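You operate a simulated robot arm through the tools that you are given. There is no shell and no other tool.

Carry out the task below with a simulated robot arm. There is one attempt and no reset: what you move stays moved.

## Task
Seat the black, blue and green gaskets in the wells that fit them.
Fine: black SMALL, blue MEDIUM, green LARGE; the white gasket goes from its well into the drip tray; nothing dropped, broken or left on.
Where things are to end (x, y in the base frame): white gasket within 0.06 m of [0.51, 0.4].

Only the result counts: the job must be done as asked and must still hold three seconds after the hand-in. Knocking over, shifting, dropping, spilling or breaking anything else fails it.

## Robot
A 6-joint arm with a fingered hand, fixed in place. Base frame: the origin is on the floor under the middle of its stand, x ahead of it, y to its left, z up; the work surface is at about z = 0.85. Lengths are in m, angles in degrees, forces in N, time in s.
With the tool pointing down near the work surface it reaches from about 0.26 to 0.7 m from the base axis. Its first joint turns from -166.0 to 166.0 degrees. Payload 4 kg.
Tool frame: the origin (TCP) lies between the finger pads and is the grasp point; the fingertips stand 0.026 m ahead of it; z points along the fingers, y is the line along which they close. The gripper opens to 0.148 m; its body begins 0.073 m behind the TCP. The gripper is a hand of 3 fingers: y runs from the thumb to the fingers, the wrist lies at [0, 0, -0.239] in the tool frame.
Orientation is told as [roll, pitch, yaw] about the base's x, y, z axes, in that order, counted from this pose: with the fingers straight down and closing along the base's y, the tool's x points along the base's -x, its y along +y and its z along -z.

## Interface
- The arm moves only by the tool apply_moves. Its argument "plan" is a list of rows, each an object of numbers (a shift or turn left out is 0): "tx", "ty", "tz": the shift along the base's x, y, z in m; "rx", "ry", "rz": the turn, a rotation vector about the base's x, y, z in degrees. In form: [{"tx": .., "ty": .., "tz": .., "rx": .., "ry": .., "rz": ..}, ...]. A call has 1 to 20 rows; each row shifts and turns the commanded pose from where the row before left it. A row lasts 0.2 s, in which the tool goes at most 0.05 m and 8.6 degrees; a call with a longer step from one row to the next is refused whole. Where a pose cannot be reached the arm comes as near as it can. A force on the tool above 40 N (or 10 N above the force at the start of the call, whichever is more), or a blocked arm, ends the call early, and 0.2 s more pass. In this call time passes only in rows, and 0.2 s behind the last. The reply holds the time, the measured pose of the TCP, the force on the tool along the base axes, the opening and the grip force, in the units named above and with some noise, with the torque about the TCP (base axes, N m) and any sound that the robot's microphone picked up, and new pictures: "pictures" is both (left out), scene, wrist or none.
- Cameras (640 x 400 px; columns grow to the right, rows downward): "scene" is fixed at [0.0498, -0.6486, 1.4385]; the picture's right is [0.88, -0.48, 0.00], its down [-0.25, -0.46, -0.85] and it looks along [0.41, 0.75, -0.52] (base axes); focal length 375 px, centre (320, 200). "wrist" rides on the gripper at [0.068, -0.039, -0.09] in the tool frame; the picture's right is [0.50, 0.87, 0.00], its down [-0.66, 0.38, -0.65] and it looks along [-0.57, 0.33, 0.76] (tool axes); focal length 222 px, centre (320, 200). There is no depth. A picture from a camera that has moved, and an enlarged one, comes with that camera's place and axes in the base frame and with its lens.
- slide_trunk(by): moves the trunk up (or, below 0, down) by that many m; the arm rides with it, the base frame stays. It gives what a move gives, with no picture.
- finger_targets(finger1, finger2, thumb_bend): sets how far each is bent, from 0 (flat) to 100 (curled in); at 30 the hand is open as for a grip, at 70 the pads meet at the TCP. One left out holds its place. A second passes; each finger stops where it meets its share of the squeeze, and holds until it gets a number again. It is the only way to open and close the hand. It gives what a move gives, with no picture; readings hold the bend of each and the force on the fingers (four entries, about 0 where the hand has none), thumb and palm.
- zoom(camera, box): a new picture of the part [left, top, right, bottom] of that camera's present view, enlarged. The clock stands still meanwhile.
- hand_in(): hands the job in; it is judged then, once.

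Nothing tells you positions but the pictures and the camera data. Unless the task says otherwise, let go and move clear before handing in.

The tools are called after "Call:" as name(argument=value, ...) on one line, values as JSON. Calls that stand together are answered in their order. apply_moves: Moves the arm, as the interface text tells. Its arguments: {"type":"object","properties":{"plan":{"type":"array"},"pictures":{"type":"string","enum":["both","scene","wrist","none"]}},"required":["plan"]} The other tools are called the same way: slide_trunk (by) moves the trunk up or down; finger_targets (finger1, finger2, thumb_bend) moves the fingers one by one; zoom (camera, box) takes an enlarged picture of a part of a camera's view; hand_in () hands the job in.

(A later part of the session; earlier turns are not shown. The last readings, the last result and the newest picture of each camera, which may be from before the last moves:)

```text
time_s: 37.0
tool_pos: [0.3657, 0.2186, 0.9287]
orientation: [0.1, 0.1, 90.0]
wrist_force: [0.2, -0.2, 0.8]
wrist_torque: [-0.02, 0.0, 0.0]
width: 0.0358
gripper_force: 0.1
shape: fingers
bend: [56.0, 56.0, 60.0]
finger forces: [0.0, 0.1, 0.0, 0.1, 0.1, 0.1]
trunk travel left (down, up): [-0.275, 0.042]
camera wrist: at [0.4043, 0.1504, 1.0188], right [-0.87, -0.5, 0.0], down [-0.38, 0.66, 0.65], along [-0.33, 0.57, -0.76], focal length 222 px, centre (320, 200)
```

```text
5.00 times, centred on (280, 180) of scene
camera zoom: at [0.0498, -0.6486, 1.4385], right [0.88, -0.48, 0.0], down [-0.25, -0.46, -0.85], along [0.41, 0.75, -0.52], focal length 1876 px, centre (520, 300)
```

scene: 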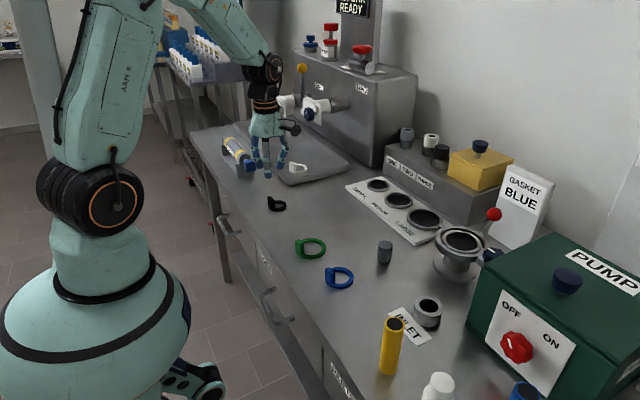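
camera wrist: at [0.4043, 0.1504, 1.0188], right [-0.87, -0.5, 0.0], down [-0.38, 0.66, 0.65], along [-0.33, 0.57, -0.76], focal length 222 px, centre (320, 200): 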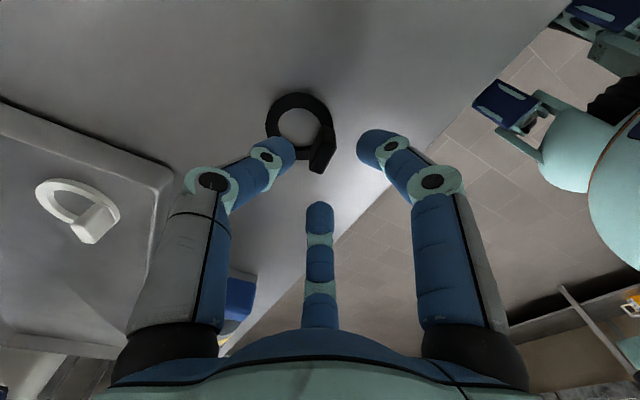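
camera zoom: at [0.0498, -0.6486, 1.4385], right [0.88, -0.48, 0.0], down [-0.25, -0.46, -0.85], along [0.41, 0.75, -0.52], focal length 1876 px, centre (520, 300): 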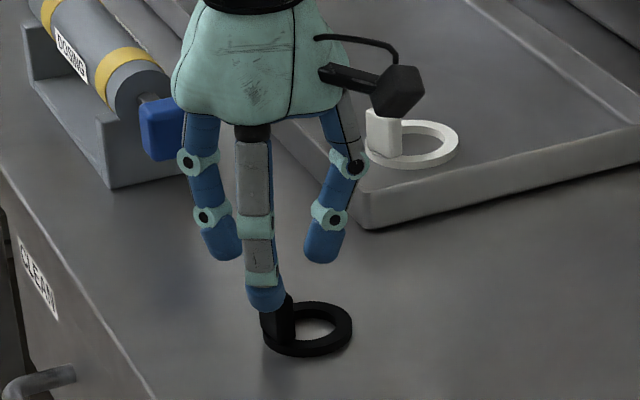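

Alignment is within 2 mm; I correct it and descend to grip height.

Call:
apply_moves(plan=[{"tx": -0.0017, "tz": -0.012}, {"tz": -0.012}, {"tz": -0.006}], pictures="none")

Call:
finger_targets(finger1=61, finger2=61, thumb_bend=65)

Call:
zoom(camera="wrist", box=[220, 80, 420, 230])

Call:
zoom(camera="scene", box=[250, 150, 310, 220])

```text
time_s: 37.8
tool_pos: [0.3628, 0.2185, 0.8993]
orientation: [0.0, 0.0, 90.0]
wrist_force: [0.0, 0.7, 0.4]
wrist_torque: [0.0, 0.01, -0.03]
width: 0.0358
gripper_force: 0.1
shape: fingers
bend: [56.0, 56.0, 60.0]
finger forces: [0.0, 0.0, 0.0, 0.1, 0.1, 0.0]
trunk travel left (down, up): [-0.275, 0.042]
```

```text
time_s: 38.8
tool_pos: [0.3629, 0.2192, 0.899]
orientation: [-0.1, 0.0, 90.0]
wrist_force: [0.6, 0.0, -0.2]
wrist_torque: [0.01, 0.01, 0.05]
width: 0.0209
gripper_force: 0.0
shape: fingers
bend: [61.0, 61.0, 65.0]
finger forces: [0.0, 0.1, 0.1, 0.1, 0.0, 0.1]
trunk travel left (down, up): [-0.275, 0.042]
```

```text
2.67 times, centred on (320, 155) of wrist
camera zoom: at [0.4026, 0.1506, 0.9893], right [-0.87, -0.5, 0.0], down [-0.38, 0.66, 0.65], along [-0.33, 0.57, -0.76], focal length 592 px, centre (320, 320)
```

zoom: 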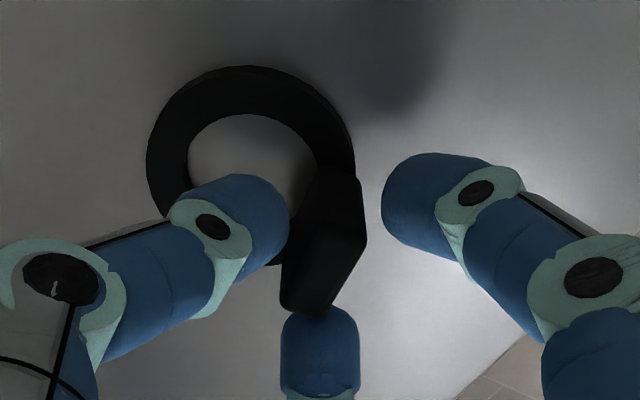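

```text
5.71 times, centred on (280, 185) of scene
camera zoom: at [0.0498, -0.6486, 1.4385], right [0.88, -0.48, 0.0], down [-0.25, -0.46, -0.85], along [0.41, 0.75, -0.52], focal length 2144 px, centre (549, 286)
```

zoom: 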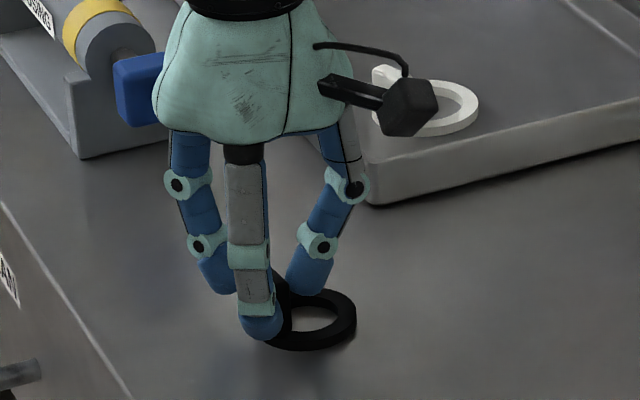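

Good alignment around the black tab. I close to contact, then squeeze.

Call:
finger_targets(finger1=65, finger2=65, thumb_bend=67)

Call:
finger_targets(finger1=72, finger2=72, thumb_bend=75)

Call:
zoom(camera="wrist", box=[220, 80, 420, 230])

Call:
zoom(camera="scene", box=[250, 150, 310, 220])

```text
time_s: 39.8
tool_pos: [0.3637, 0.2188, 0.9004]
orientation: [0.0, -0.1, 89.9]
wrist_force: [-0.2, 0.1, -0.3]
wrist_torque: [-0.02, -0.01, 0.0]
width: 0.0137
gripper_force: 1.1
shape: fingers
bend: [64.0, 63.0, 67.0]
finger forces: [0.5, 1.0, 0.0, 0.0, 1.1, 0.1]
trunk travel left (down, up): [-0.275, 0.042]
```

```text
time_s: 40.8
tool_pos: [0.3626, 0.219, 0.901]
orientation: [0.0, 0.0, 90.0]
wrist_force: [0.7, -0.2, -0.3]
wrist_torque: [0.03, -0.01, -0.01]
width: 0.0093
gripper_force: 10.9
shape: fingers
bend: [65.0, 64.0, 68.0]
finger forces: [5.6, 6.6, 0.0, 0.0, 9.4, 0.0]
trunk travel left (down, up): [-0.275, 0.042]
```

```text
2.67 times, centred on (320, 155) of wrist
camera zoom: at [0.4026, 0.1506, 0.9893], right [-0.87, -0.5, 0.0], down [-0.38, 0.66, 0.65], along [-0.33, 0.57, -0.76], focal length 592 px, centre (320, 320)
```

zoom: 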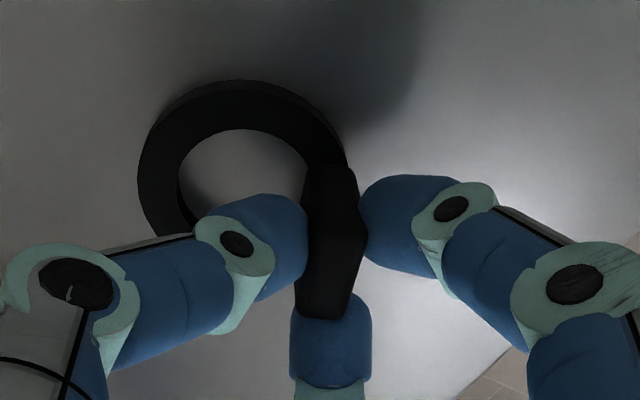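

```text
5.71 times, centred on (280, 185) of scene
camera zoom: at [0.0498, -0.6486, 1.4385], right [0.88, -0.48, 0.0], down [-0.25, -0.46, -0.85], along [0.41, 0.75, -0.52], focal length 2144 px, centre (549, 286)
```

zoom: 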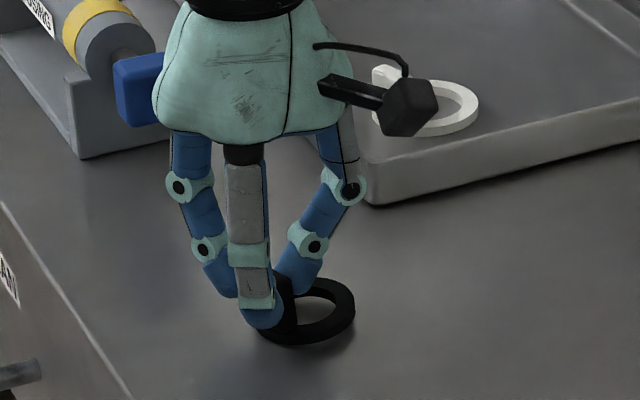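

Black is gripped. I lift and carry it toward the small well.

Call:
apply_moves(plan=[{"tz": 0.006}, {"tz": 0.014}, {"tz": 0.03}, {"tz": 0.03}, {"tz": 0.02}], pictures="wrist")

Call:
apply_moves(plan=[{"tx": 0.02, "ty": -0.005}, {"tx": 0.034, "ty": -0.008}, {"tx": 0.034, "ty": -0.008}, {"tx": 0.034, "ty": -0.008}, {"tx": 0.034, "ty": -0.008}, {"tx": 0.034, "ty": -0.008}, {"tx": 0.034, "ty": -0.008}, {"tx": 0.034, "ty": -0.008}, {"tx": 0.034, "ty": -0.007}], pictures="both")

Call:
zoom(camera="wrist", box=[200, 20, 440, 200])

```text
time_s: 42.0
tool_pos: [0.3638, 0.218, 0.9995]
orientation: [0.0, 0.1, 90.0]
wrist_force: [-0.6, 0.3, -1.0]
wrist_torque: [0.01, 0.01, 0.0]
width: 0.0095
gripper_force: 10.9
shape: fingers
bend: [65.0, 64.0, 68.0]
finger forces: [5.7, 6.5, 0.0, 0.0, 9.4, 0.0]
trunk travel left (down, up): [-0.275, 0.042]
camera wrist: at [0.403, 0.1503, 1.089], right [-0.87, -0.5, 0.0], down [-0.38, 0.66, 0.65], along [-0.33, 0.57, -0.76], focal length 222 px, centre (320, 200)
```

wrist: 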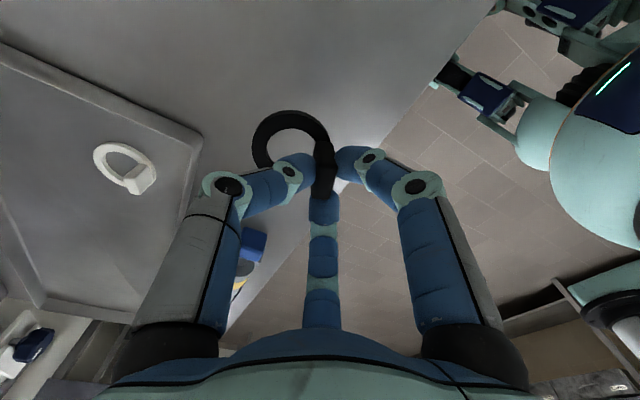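

```text
time_s: 44.0
tool_pos: [0.6551, 0.1502, 0.999]
orientation: [0.1, 0.0, 90.0]
wrist_force: [0.2, 0.1, -0.1]
wrist_torque: [-0.03, 0.02, 0.02]
width: 0.0091
gripper_force: 10.0
shape: fingers
bend: [65.0, 64.0, 68.0]
finger forces: [5.5, 6.0, 0.1, 0.1, 9.3, 0.0]
trunk travel left (down, up): [-0.275, 0.042]
camera wrist: at [0.6955, 0.0821, 1.0884], right [-0.87, -0.5, 0.0], down [-0.38, 0.66, 0.65], along [-0.33, 0.57, -0.76], focal length 222 px, centre (320, 200)
```

scene: 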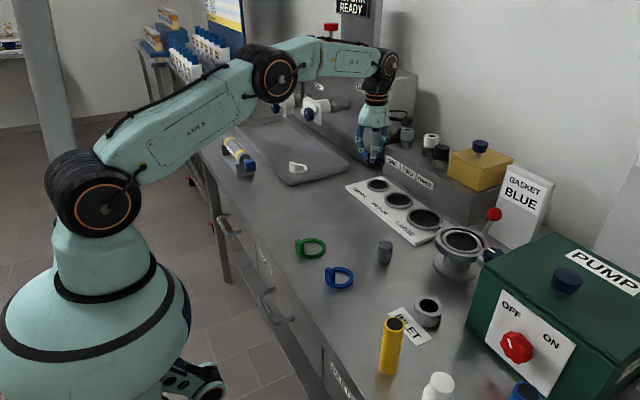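
wrist: 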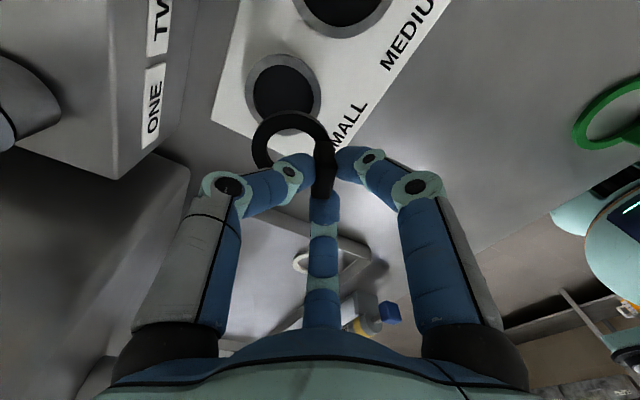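

```text
2.22 times, centred on (320, 110) of wrist
camera zoom: at [0.6955, 0.0821, 1.0884], right [-0.87, -0.5, 0.0], down [-0.38, 0.66, 0.65], along [-0.33, 0.57, -0.76], focal length 494 px, centre (320, 400)
```

zoom: 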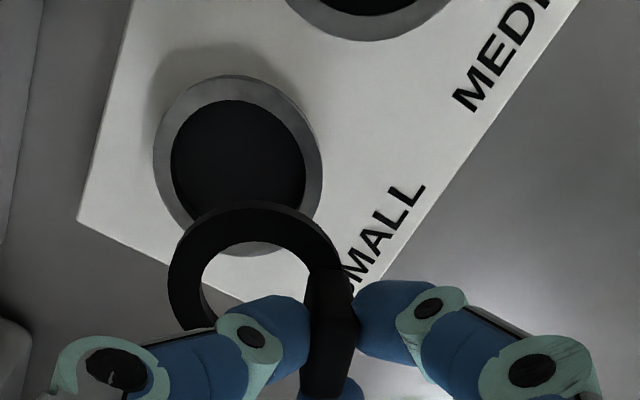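

Black hangs about 2 cm short of the small well's centre. I shift over it and lower to about 1 cm above the rim, then compare again.

Call:
apply_moves(plan=[{"tx": 0.009, "ty": -0.001, "tz": -0.02}, {"tx": 0.009, "ty": -0.001, "tz": -0.025}, {"tz": -0.02}], pictures="wrist")

Call:
zoom(camera="wrist", box=[220, 60, 380, 180])

Call:
zoom(camera="scene", box=[340, 130, 420, 210])

```text
time_s: 44.8
tool_pos: [0.6721, 0.1485, 0.9347]
orientation: [-0.1, 0.0, 90.0]
wrist_force: [0.7, 0.0, -0.1]
wrist_torque: [0.01, -0.01, -0.04]
width: 0.0089
gripper_force: 9.7
shape: fingers
bend: [65.0, 64.0, 68.0]
finger forces: [5.5, 5.9, 0.0, 0.0, 9.3, 0.2]
trunk travel left (down, up): [-0.275, 0.042]
camera wrist: at [0.7131, 0.0806, 1.023], right [-0.87, -0.5, 0.0], down [-0.38, 0.66, 0.65], along [-0.33, 0.57, -0.76], focal length 222 px, centre (320, 200)
```

wrist: 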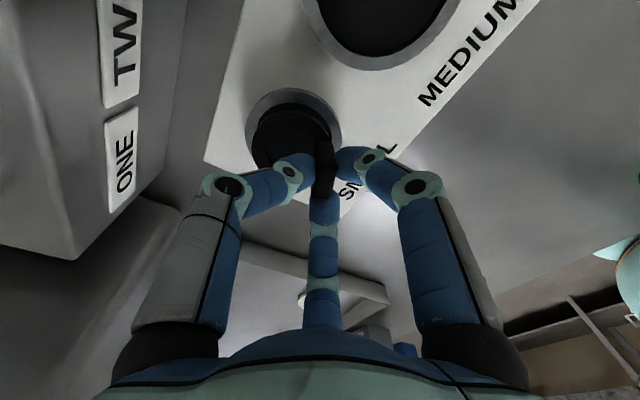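

```text
3.33 times, centred on (300, 120) of wrist
camera zoom: at [0.7131, 0.0806, 1.023], right [-0.87, -0.5, 0.0], down [-0.38, 0.66, 0.65], along [-0.33, 0.57, -0.76], focal length 740 px, centre (387, 467)
```

zoom: 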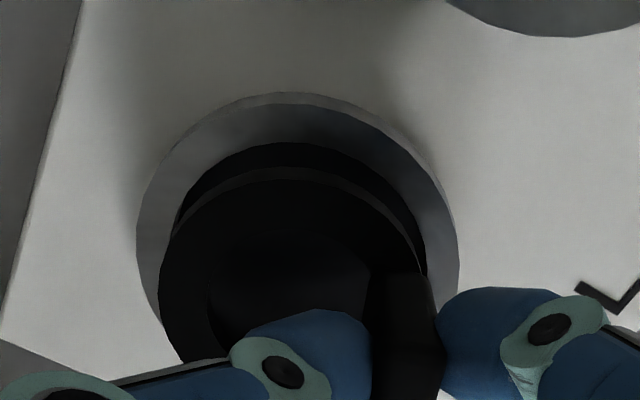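

```text
5.00 times, centred on (380, 170) of scene
camera zoom: at [0.0498, -0.6486, 1.4385], right [0.88, -0.48, 0.0], down [-0.25, -0.46, -0.85], along [0.41, 0.75, -0.52], focal length 1876 px, centre (20, 350)
```

zoom: 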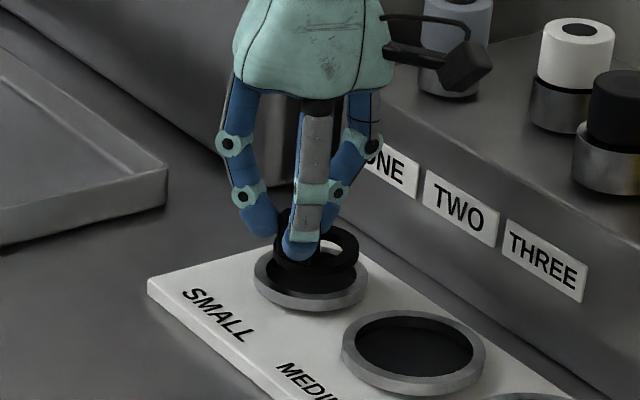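

The ring is nearly concentric with the small well. I lower it to just above the rim to remove parallax and compare edges.

Call:
apply_moves(plan=[{"tz": -0.005}, {"tz": -0.003}], pictures="wrist")

Call:
zoom(camera="wrist", box=[240, 80, 360, 170])

Call:
zoom(camera="scene", box=[355, 160, 405, 200])

```text
time_s: 45.4
tool_pos: [0.6724, 0.1489, 0.9251]
orientation: [0.0, 0.0, 90.0]
wrist_force: [-0.4, -0.3, -0.6]
wrist_torque: [-0.01, -0.01, -0.02]
width: 0.009
gripper_force: 10.0
shape: fingers
bend: [65.0, 64.0, 68.0]
finger forces: [5.5, 6.0, 0.1, 0.0, 9.3, 0.1]
trunk travel left (down, up): [-0.275, 0.042]
camera wrist: at [0.7127, 0.0808, 1.0157], right [-0.87, -0.5, 0.0], down [-0.38, 0.66, 0.65], along [-0.33, 0.57, -0.76], focal length 222 px, centre (320, 200)
```

wrist: 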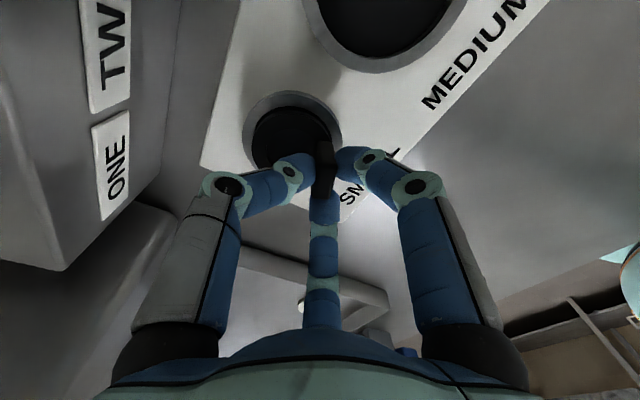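

```text
4.44 times, centred on (300, 125) of wrist
camera zoom: at [0.7127, 0.0808, 1.0157], right [-0.87, -0.5, 0.0], down [-0.38, 0.66, 0.65], along [-0.33, 0.57, -0.76], focal length 987 px, centre (409, 533)
```

zoom: 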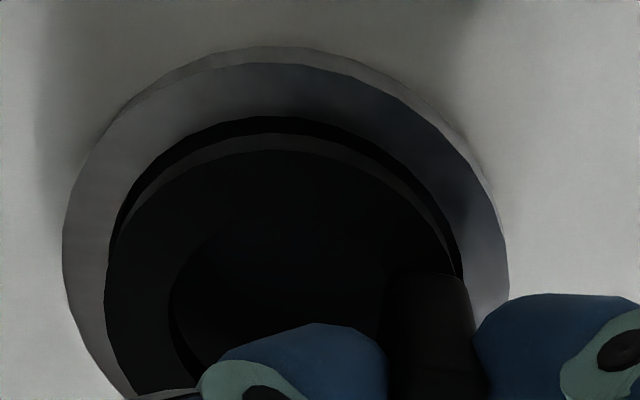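

```text
10.00 times, centred on (380, 180) of scene
camera zoom: at [0.0498, -0.6486, 1.4385], right [0.88, -0.48, 0.0], down [-0.25, -0.46, -0.85], along [0.41, 0.75, -0.52], focal length 3752 px, centre (-280, 400)
```

zoom: 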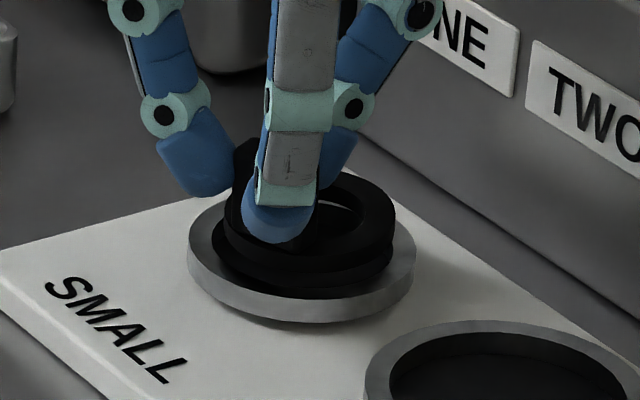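

The black ring is almost concentric just above the small well; a shift of about 1 mm should centre it. I correct and lower in small steps watching the force.

Call:
apply_moves(plan=[{"tx": -0.001, "ty": 0.0013, "tz": -0.002}], pictures="none")

Call:
zoom(camera="wrist", box=[240, 80, 360, 170])

Call:
zoom(camera="scene", box=[355, 160, 405, 200])

```text
time_s: 45.8
tool_pos: [0.673, 0.1508, 0.9255]
orientation: [0.1, 0.0, 90.0]
wrist_force: [-1.2, -0.4, -0.5]
wrist_torque: [0.0, 0.04, 0.03]
width: 0.0088
gripper_force: 10.4
shape: fingers
bend: [65.0, 64.0, 68.0]
finger forces: [5.5, 5.9, 0.1, 0.1, 9.2, 0.0]
trunk travel left (down, up): [-0.275, 0.042]
```

```text
4.44 times, centred on (300, 125) of wrist
camera zoom: at [0.7117, 0.0819, 1.0139], right [-0.87, -0.5, 0.0], down [-0.38, 0.66, 0.65], along [-0.33, 0.57, -0.76], focal length 987 px, centre (409, 533)
```

zoom: 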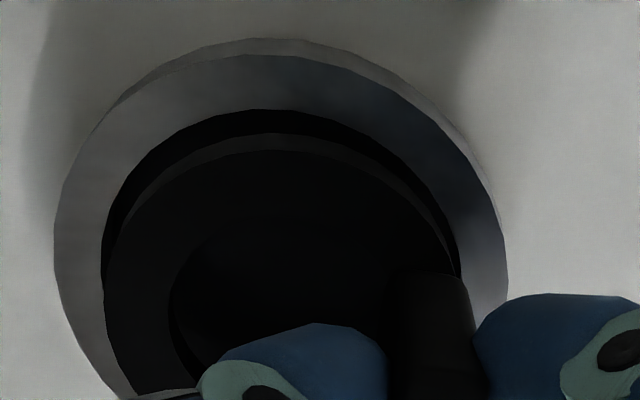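

```text
10.00 times, centred on (380, 180) of scene
camera zoom: at [0.0498, -0.6486, 1.4385], right [0.88, -0.48, 0.0], down [-0.25, -0.46, -0.85], along [0.41, 0.75, -0.52], focal length 3752 px, centre (-280, 400)
```

zoom: 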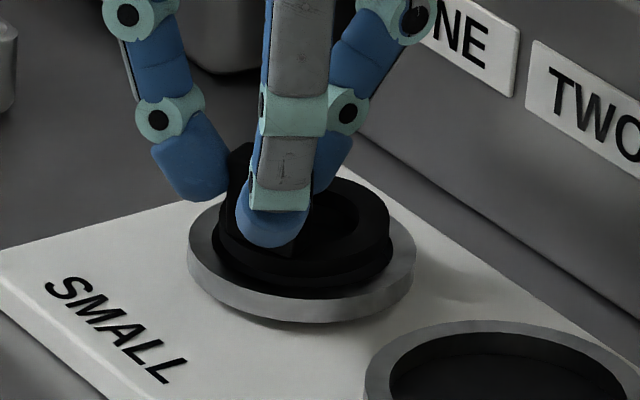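

The ring now looks centred in both views. I lower it into the well.

Call:
apply_moves(plan=[{"tz": -0.003}], pictures="none")

Call:
apply_moves(plan=[{"tz": -0.003}], pictures="none")

Call:
zoom(camera="wrist", box=[240, 80, 360, 170])

Call:
zoom(camera="scene", box=[355, 160, 405, 200])

```text
time_s: 46.2
tool_pos: [0.6724, 0.1497, 0.9212]
orientation: [0.0, 0.1, 90.0]
wrist_force: [0.2, 0.1, 0.2]
wrist_torque: [0.01, -0.01, 0.0]
width: 0.0088
gripper_force: 9.9
shape: fingers
bend: [65.0, 64.0, 68.0]
finger forces: [5.6, 5.9, 0.0, 0.0, 9.2, 0.1]
trunk travel left (down, up): [-0.275, 0.042]
```

```text
time_s: 46.6
tool_pos: [0.6723, 0.1498, 0.9187]
orientation: [0.1, 0.0, 90.0]
wrist_force: [-0.4, 0.9, -0.3]
wrist_torque: [-0.01, -0.02, -0.01]
width: 0.0087
gripper_force: 10.5
shape: fingers
bend: [65.0, 64.0, 68.0]
finger forces: [5.5, 5.9, 0.0, 0.0, 9.2, 0.1]
trunk travel left (down, up): [-0.275, 0.042]
```

```text
4.44 times, centred on (300, 125) of wrist
camera zoom: at [0.7116, 0.0815, 1.0078], right [-0.87, -0.5, 0.0], down [-0.38, 0.66, 0.65], along [-0.33, 0.57, -0.76], focal length 987 px, centre (409, 533)
```

zoom: 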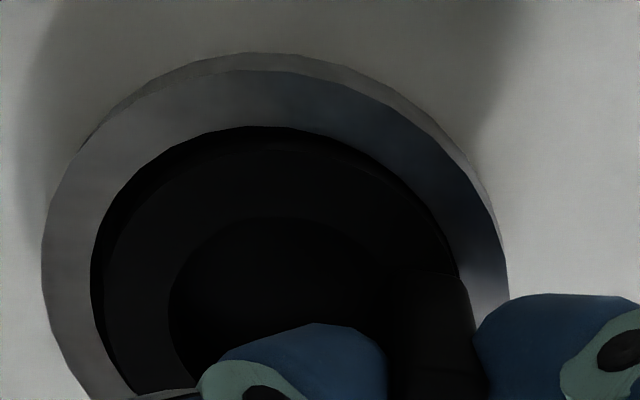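

```text
10.00 times, centred on (380, 180) of scene
camera zoom: at [0.0498, -0.6486, 1.4385], right [0.88, -0.48, 0.0], down [-0.25, -0.46, -0.85], along [0.41, 0.75, -0.52], focal length 3752 px, centre (-280, 400)
```

zoom: 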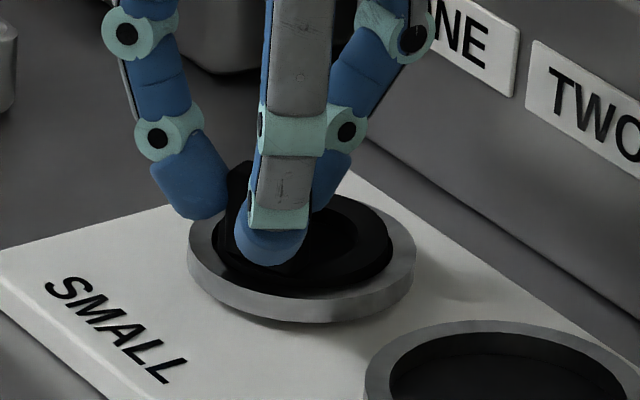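

The ring is going into the well without resistance. I nudge +x by under a millimetre and continue down.

Call:
apply_moves(plan=[{"tx": 0.0007, "ty": 0.0003, "tz": -0.002}], pictures="none")

Call:
apply_moves(plan=[{"tz": -0.002}], pictures="none")

Call:
apply_moves(plan=[{"tz": -0.002}], pictures="none")

Call:
zoom(camera="wrist", box=[240, 80, 360, 170])

Call:
zoom(camera="scene", box=[355, 160, 405, 200])

```text
time_s: 47.0
tool_pos: [0.6735, 0.1501, 0.9157]
orientation: [0.0, 0.1, 90.1]
wrist_force: [-0.4, 0.1, -0.5]
wrist_torque: [-0.01, 0.01, 0.03]
width: 0.009
gripper_force: 9.8
shape: fingers
bend: [65.0, 64.0, 68.0]
finger forces: [5.5, 5.9, 0.0, 0.0, 9.3, 0.0]
trunk travel left (down, up): [-0.275, 0.042]
```

```text
time_s: 47.4
tool_pos: [0.6728, 0.1498, 0.9139]
orientation: [0.0, 0.0, 90.0]
wrist_force: [-0.1, -0.1, -0.6]
wrist_torque: [0.02, 0.0, -0.01]
width: 0.0089
gripper_force: 10.5
shape: fingers
bend: [65.0, 64.0, 68.0]
finger forces: [5.5, 6.0, 0.1, 0.0, 9.3, 0.0]
trunk travel left (down, up): [-0.275, 0.042]
```

```text
time_s: 47.8
tool_pos: [0.6724, 0.149, 0.9128]
orientation: [-0.1, 0.0, 89.9]
wrist_force: [0.7, -1.0, 3.1]
wrist_torque: [0.01, -0.01, -0.01]
width: 0.0088
gripper_force: 11.2
shape: fingers
bend: [65.0, 64.0, 68.0]
finger forces: [5.9, 6.4, 0.0, 0.0, 10.4, 0.1]
trunk travel left (down, up): [-0.275, 0.042]
```

```text
4.44 times, centred on (300, 125) of wrist
camera zoom: at [0.7125, 0.0817, 1.0028], right [-0.87, -0.5, 0.0], down [-0.38, 0.66, 0.65], along [-0.33, 0.57, -0.76], focal length 987 px, centre (409, 533)
```

zoom: 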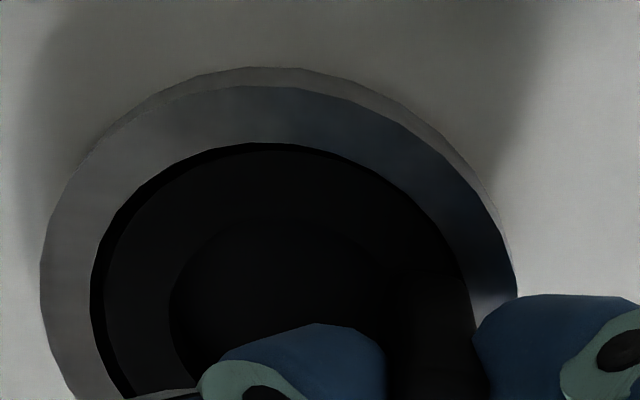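

```text
10.00 times, centred on (380, 180) of scene
camera zoom: at [0.0498, -0.6486, 1.4385], right [0.88, -0.48, 0.0], down [-0.25, -0.46, -0.85], along [0.41, 0.75, -0.52], focal length 3752 px, centre (-280, 400)
```

zoom: 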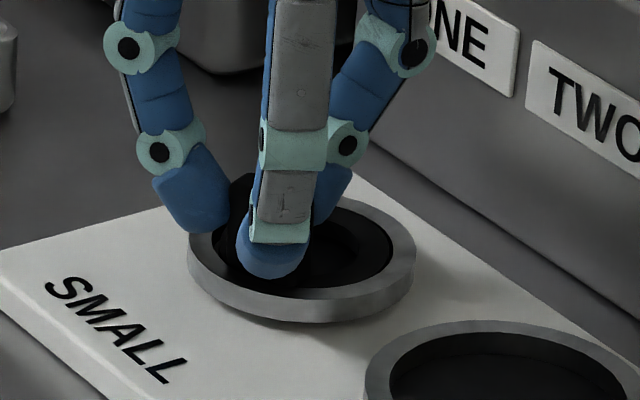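

There's light contact (3 N) and the ring sits below rim level inside the small well. I release gently.

Call:
finger_targets(finger1=63, finger2=62, thumb_bend=66)

Call:
finger_targets(finger1=60, finger2=60, thumb_bend=63)

Call:
zoom(camera="wrist", box=[220, 60, 380, 180])

Call:
zoom(camera="scene", box=[355, 160, 405, 200])

```text
time_s: 48.8
tool_pos: [0.6726, 0.1501, 0.9122]
orientation: [0.0, -0.1, 90.0]
wrist_force: [-0.6, -0.3, 0.5]
wrist_torque: [-0.02, -0.02, -0.01]
width: 0.0153
gripper_force: 0.0
shape: fingers
bend: [63.0, 62.0, 66.0]
finger forces: [0.0, 0.0, 0.0, 0.0, 0.0, 0.0]
trunk travel left (down, up): [-0.275, 0.042]
```

```text
time_s: 49.8
tool_pos: [0.6732, 0.1506, 0.912]
orientation: [0.0, 0.1, 90.0]
wrist_force: [-0.6, 0.6, -0.4]
wrist_torque: [0.01, 0.02, 0.01]
width: 0.0243
gripper_force: 0.0
shape: fingers
bend: [60.0, 60.0, 63.0]
finger forces: [0.1, 0.0, 0.1, 0.0, 0.1, 0.1]
trunk travel left (down, up): [-0.275, 0.042]
```

```text
3.33 times, centred on (300, 120) of wrist
camera zoom: at [0.7126, 0.0818, 1.0019], right [-0.87, -0.5, 0.0], down [-0.38, 0.66, 0.65], along [-0.33, 0.57, -0.76], focal length 740 px, centre (387, 467)
```

zoom: 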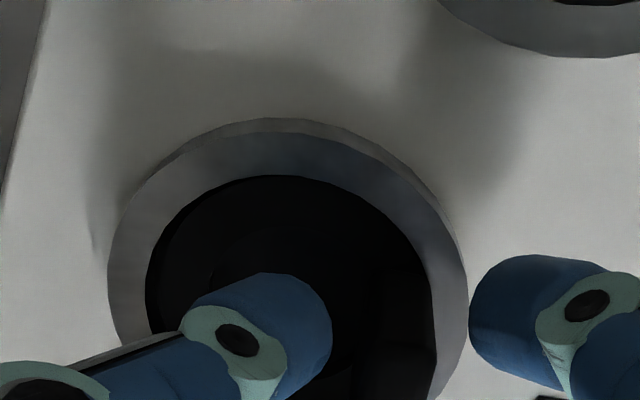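

```text
10.00 times, centred on (380, 180) of scene
camera zoom: at [0.0498, -0.6486, 1.4385], right [0.88, -0.48, 0.0], down [-0.25, -0.46, -0.85], along [0.41, 0.75, -0.52], focal length 3752 px, centre (-280, 400)
```

zoom: 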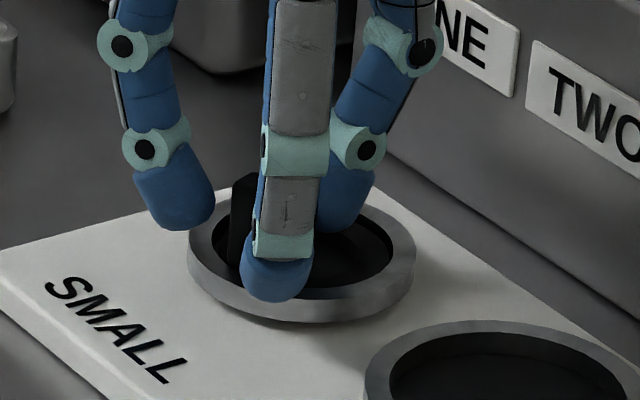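

Black is seated in the small well. I lift straight up, check it, and travel to the green gasket while turning to yaw 78°.

Call:
apply_moves(plan=[{"tz": 0.008}, {"tz": 0.02}, {"tz": 0.03}, {"tz": 0.03}], pictures="wrist")

Call:
zoom(camera="wrist", box=[220, 20, 400, 150])

Call:
apply_moves(plan=[{"tx": -0.0324, "ty": -0.015, "rz": -1.2}, {"tx": -0.0324, "ty": -0.015, "rz": -1.2}, {"tx": -0.0324, "ty": -0.015, "rz": -1.2}, {"tx": -0.0324, "ty": -0.015, "rz": -1.2}, {"tx": -0.0324, "ty": -0.015, "rz": -1.2}, {"tx": -0.0324, "ty": -0.015, "rz": -1.2}, {"tx": -0.0324, "ty": -0.015, "rz": -1.2}, {"tx": -0.0324, "ty": -0.015, "rz": -1.2}, {"tx": -0.0324, "ty": -0.015, "rz": -1.2}, {"tx": -0.0324, "ty": -0.015, "rz": -1.2}], pictures="both")

Call:
zoom(camera="wrist", box=[220, 40, 420, 190])

Call:
zoom(camera="scene", box=[355, 160, 405, 200])

```text
time_s: 50.8
tool_pos: [0.674, 0.1516, 1.0]
orientation: [0.0, -0.1, 90.0]
wrist_force: [-0.6, 0.1, 0.7]
wrist_torque: [0.03, -0.02, 0.01]
width: 0.0247
gripper_force: 0.1
shape: fingers
bend: [60.0, 60.0, 63.0]
finger forces: [0.1, 0.1, 0.0, 0.0, 0.0, 0.0]
trunk travel left (down, up): [-0.275, 0.042]
camera wrist: at [0.7124, 0.082, 1.0908], right [-0.87, -0.5, 0.0], down [-0.38, 0.66, 0.65], along [-0.33, 0.57, -0.76], focal length 222 px, centre (320, 200)
```

wrist: 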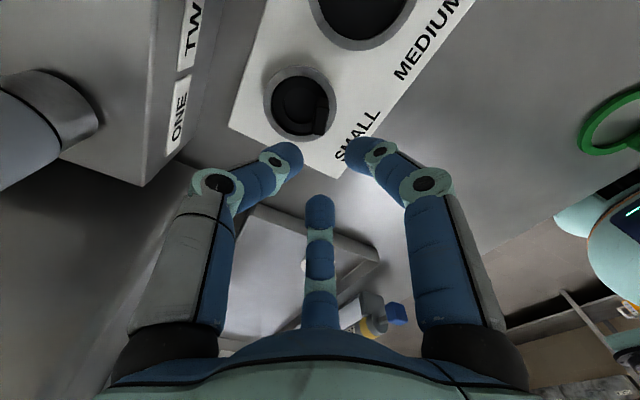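

```text
3.08 times, centred on (310, 85) of wrist
camera zoom: at [0.7124, 0.082, 1.0908], right [-0.87, -0.5, 0.0], down [-0.38, 0.66, 0.65], along [-0.33, 0.57, -0.76], focal length 684 px, centre (351, 554)
```

zoom: 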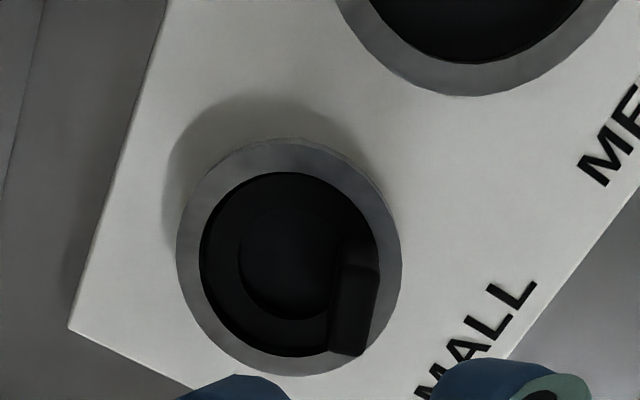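

```text
time_s: 53.0
tool_pos: [0.3487, -0.0006, 1.0005]
orientation: [0.0, 0.0, 78.0]
wrist_force: [0.0, 0.3, 0.3]
wrist_torque: [-0.02, -0.04, 0.0]
width: 0.0247
gripper_force: 0.1
shape: fingers
bend: [60.0, 60.0, 63.0]
finger forces: [0.1, 0.0, 0.0, 0.2, 0.0, 0.0]
trunk travel left (down, up): [-0.275, 0.042]
camera wrist: at [0.3724, -0.0748, 1.0898], right [-0.95, -0.31, 0.0], down [-0.23, 0.72, 0.65], along [-0.2, 0.62, -0.76], focal length 222 px, centre (320, 200)
```

scene: 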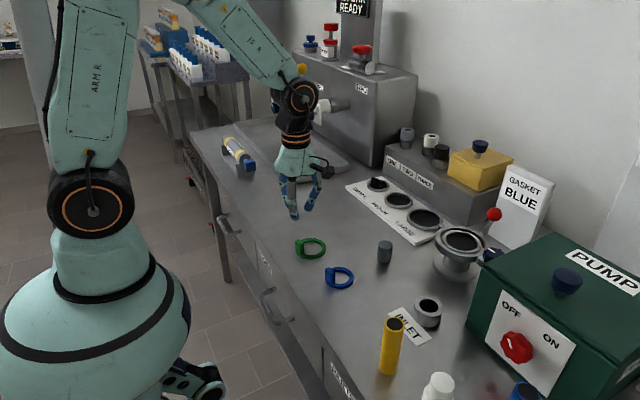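
wrist: 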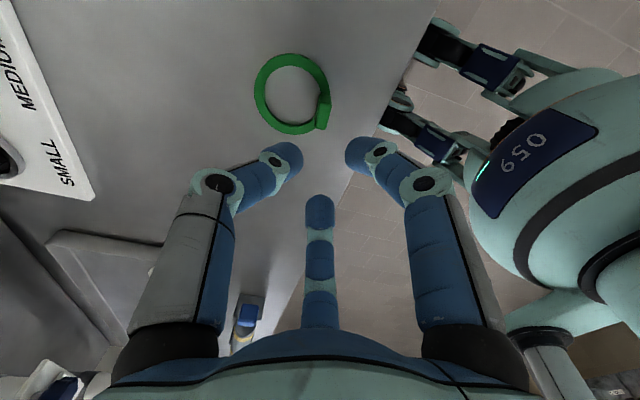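

```text
2.67 times, centred on (320, 115) of wrist
camera zoom: at [0.3724, -0.0748, 1.0898], right [-0.95, -0.31, 0.0], down [-0.23, 0.72, 0.65], along [-0.2, 0.62, -0.76], focal length 592 px, centre (320, 427)
```

zoom: 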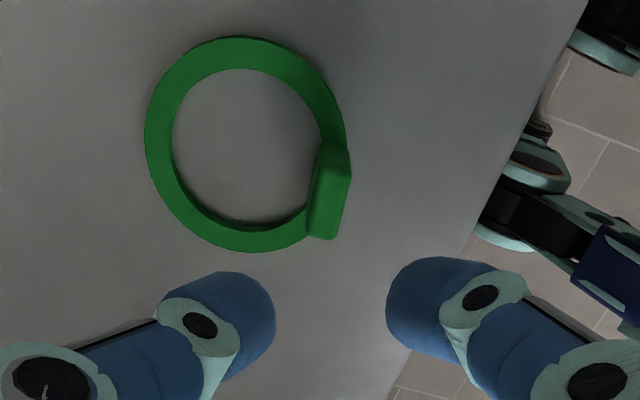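

```text
10.00 times, centred on (380, 180) of scene
camera zoom: at [0.0498, -0.6486, 1.4385], right [0.88, -0.48, 0.0], down [-0.25, -0.46, -0.85], along [0.41, 0.75, -0.52], focal length 3752 px, centre (-280, 400)
```

zoom: 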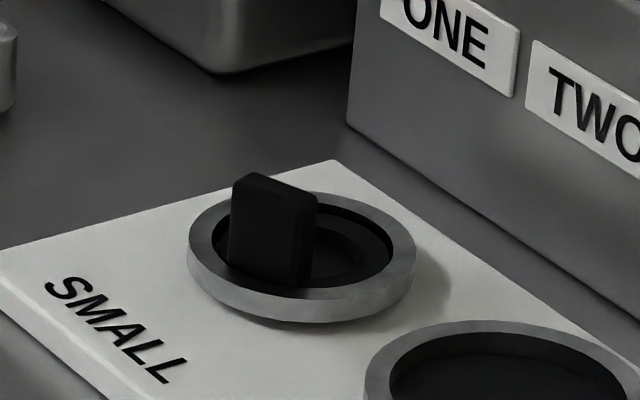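

Black is properly seated (tab standing, ring below the rim). Green's tab is at about (0.346, -0.0015) with ring centre (0.379, -0.004); I open slightly, align and descend.

Call:
finger_targets(finger1=56, finger2=56, thumb_bend=60)

Call:
apply_moves(plan=[{"tx": -0.0024, "ty": -0.0013, "tz": -0.03}, {"tz": -0.03}, {"tz": -0.012}], pictures="none")

Call:
zoom(camera="wrist", box=[220, 80, 420, 230])

Call:
zoom(camera="scene", box=[265, 190, 345, 265])

```text
time_s: 54.0
tool_pos: [0.3476, 0.0008, 0.9989]
orientation: [0.0, 0.0, 78.0]
wrist_force: [0.5, 0.1, 0.0]
wrist_torque: [0.03, -0.01, -0.02]
width: 0.0357
gripper_force: 0.0
shape: fingers
bend: [56.0, 56.0, 60.0]
finger forces: [0.0, 0.1, 0.0, 0.1, 0.0, 0.0]
trunk travel left (down, up): [-0.275, 0.042]
```

```text
time_s: 54.8
tool_pos: [0.3472, -0.0018, 0.926]
orientation: [0.0, 0.1, 78.0]
wrist_force: [-0.5, -0.3, 0.4]
wrist_torque: [0.03, -0.01, -0.01]
width: 0.0359
gripper_force: 0.2
shape: fingers
bend: [56.0, 56.0, 60.0]
finger forces: [0.1, 0.0, 0.1, 0.0, 0.1, 0.1]
trunk travel left (down, up): [-0.275, 0.042]
```

```text
2.67 times, centred on (320, 155) of wrist
camera zoom: at [0.3716, -0.076, 1.0172], right [-0.95, -0.31, 0.0], down [-0.23, 0.72, 0.65], along [-0.2, 0.62, -0.76], focal length 592 px, centre (320, 320)
```

zoom: 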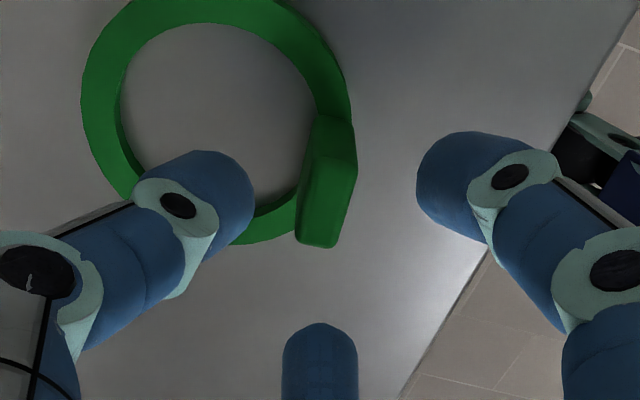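

```text
5.33 times, centred on (305, 228) of scene
camera zoom: at [0.0498, -0.6486, 1.4385], right [0.88, -0.48, 0.0], down [-0.25, -0.46, -0.85], along [0.41, 0.75, -0.52], focal length 2001 px, centre (400, 53)
```

zoom: 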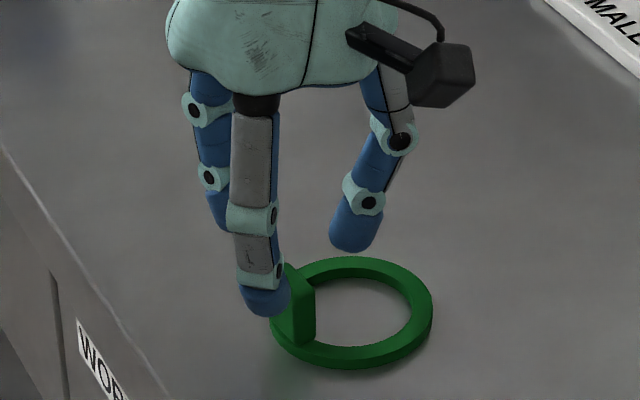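

Alignment is good to about 1.5 mm. I correct and go down to grip height, then close in steps.

Call:
apply_moves(plan=[{"tx": -0.0006, "ty": -0.0014, "tz": -0.012}, {"tz": -0.01}, {"tz": -0.006}], pictures="none")

Call:
finger_targets(finger1=61, finger2=61, thumb_bend=65)

Call:
zoom(camera="wrist", box=[220, 80, 420, 230])

Call:
finger_targets(finger1=65, finger2=65, thumb_bend=67)

Call:
zoom(camera="wrist", box=[220, 80, 420, 230])

```text
time_s: 55.6
tool_pos: [0.3467, -0.0026, 0.9004]
orientation: [0.0, 0.1, 77.9]
wrist_force: [-0.3, -0.5, -0.4]
wrist_torque: [0.02, -0.03, -0.01]
width: 0.0359
gripper_force: 0.0
shape: fingers
bend: [56.0, 56.0, 60.0]
finger forces: [0.0, 0.0, 0.0, 0.0, 0.0, 0.0]
trunk travel left (down, up): [-0.275, 0.042]
```

```text
time_s: 56.6
tool_pos: [0.3463, -0.0022, 0.9004]
orientation: [0.0, 0.0, 78.0]
wrist_force: [-0.4, 0.4, 0.6]
wrist_torque: [0.02, -0.02, -0.01]
width: 0.0208
gripper_force: 0.0
shape: fingers
bend: [61.0, 61.0, 65.0]
finger forces: [0.1, 0.0, 0.0, 0.0, 0.1, 0.0]
trunk travel left (down, up): [-0.275, 0.042]
```

```text
2.67 times, centred on (320, 155) of wrist
camera zoom: at [0.3707, -0.0772, 0.9898], right [-0.95, -0.31, 0.0], down [-0.23, 0.72, 0.65], along [-0.2, 0.62, -0.76], focal length 592 px, centre (320, 320)
```

zoom: 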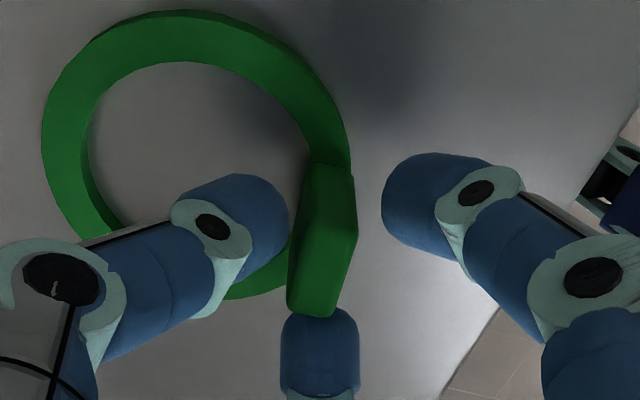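

```text
time_s: 57.6
tool_pos: [0.346, -0.0022, 0.9001]
orientation: [0.0, 0.0, 78.1]
wrist_force: [-0.1, -0.6, -0.1]
wrist_torque: [-0.02, 0.0, -0.03]
width: 0.0127
gripper_force: 0.3
shape: fingers
bend: [64.0, 64.0, 67.0]
finger forces: [0.3, 0.7, 0.0, 0.1, 0.5, 0.0]
trunk travel left (down, up): [-0.275, 0.042]
```

```text
2.67 times, centred on (320, 155) of wrist
camera zoom: at [0.3707, -0.0772, 0.9898], right [-0.95, -0.31, 0.0], down [-0.23, 0.72, 0.65], along [-0.2, 0.62, -0.76], focal length 592 px, centre (320, 320)
```

zoom: 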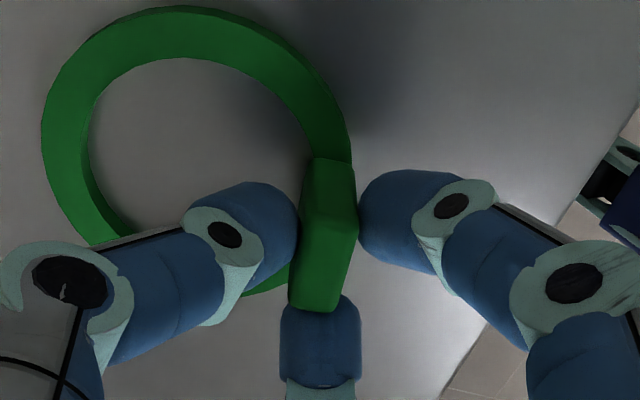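

All three fingers touch the green tab evenly. I squeeze and lift.

Call:
finger_targets(finger1=72, finger2=72, thumb_bend=75)

Call:
zoom(camera="wrist", box=[220, 80, 420, 230])

Call:
apply_moves(plan=[{"tz": 0.006}, {"tz": 0.014}, {"tz": 0.03}, {"tz": 0.03}, {"tz": 0.02}], pictures="both")

Call:
zoom(camera="scene", box=[260, 150, 360, 250])

```text
time_s: 58.6
tool_pos: [0.3472, -0.0026, 0.9007]
orientation: [0.0, 0.0, 78.0]
wrist_force: [-0.2, 0.5, -0.1]
wrist_torque: [0.01, -0.03, 0.01]
width: 0.0089
gripper_force: 10.3
shape: fingers
bend: [65.0, 65.0, 68.0]
finger forces: [6.0, 6.7, 0.0, 0.0, 8.6, 0.0]
trunk travel left (down, up): [-0.275, 0.042]
```

```text
2.67 times, centred on (320, 155) of wrist
camera zoom: at [0.3707, -0.0772, 0.9898], right [-0.95, -0.31, 0.0], down [-0.23, 0.72, 0.65], along [-0.2, 0.62, -0.76], focal length 592 px, centre (320, 320)
```

zoom: 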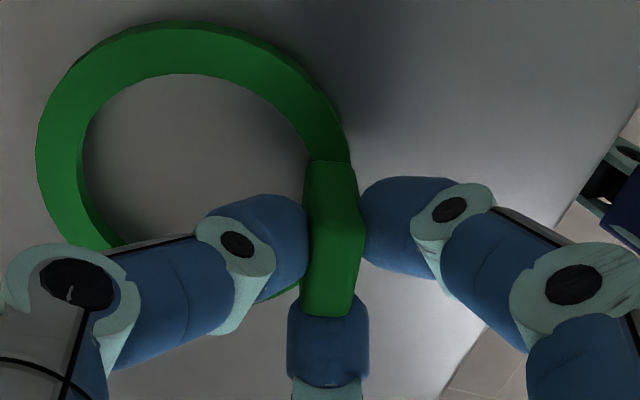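

```text
time_s: 59.8
tool_pos: [0.3444, -0.0019, 1.0002]
orientation: [0.0, 0.1, 78.1]
wrist_force: [0.2, -1.1, -0.6]
wrist_torque: [-0.01, -0.02, -0.01]
width: 0.0089
gripper_force: 10.9
shape: fingers
bend: [65.0, 65.0, 68.0]
finger forces: [6.0, 6.6, 0.0, 0.0, 8.5, 0.0]
trunk travel left (down, up): [-0.275, 0.042]
camera wrist: at [0.3692, -0.0767, 1.0902], right [-0.95, -0.31, 0.0], down [-0.23, 0.72, 0.65], along [-0.2, 0.62, -0.76], focal length 222 px, centre (320, 200)
```

scene: 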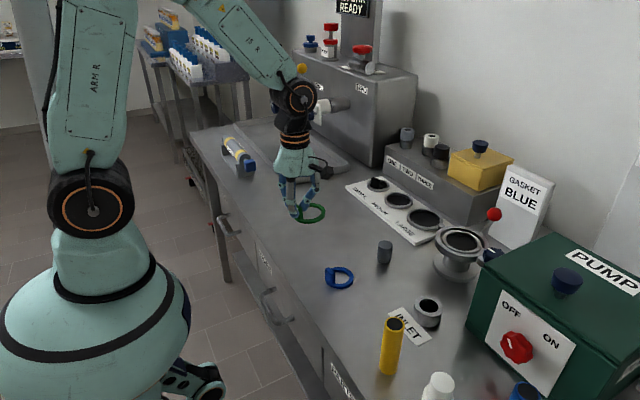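
wrist: 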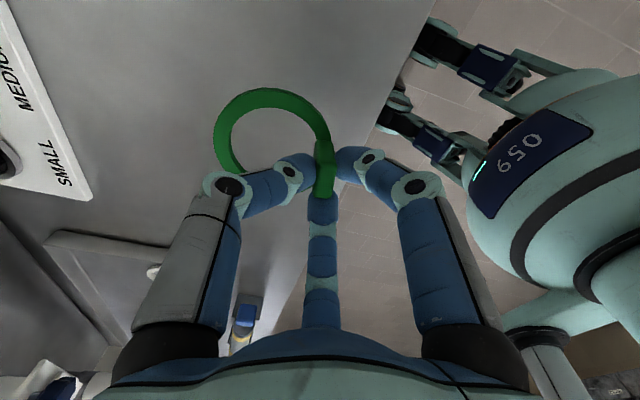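

```text
4.00 times, centred on (310, 200) of scene
camera zoom: at [0.0498, -0.6486, 1.4385], right [0.88, -0.48, 0.0], down [-0.25, -0.46, -0.85], along [0.41, 0.75, -0.52], focal length 1501 px, centre (360, 200)
```

zoom: 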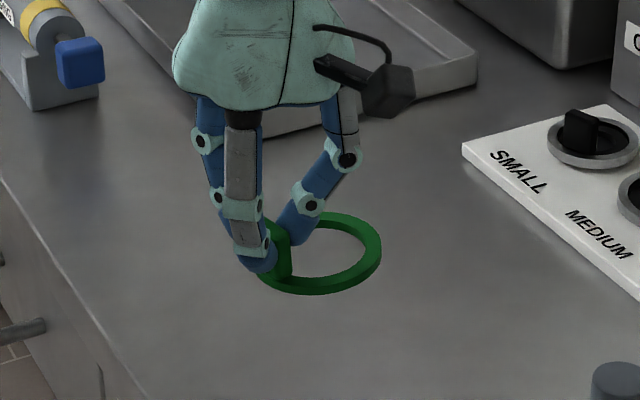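

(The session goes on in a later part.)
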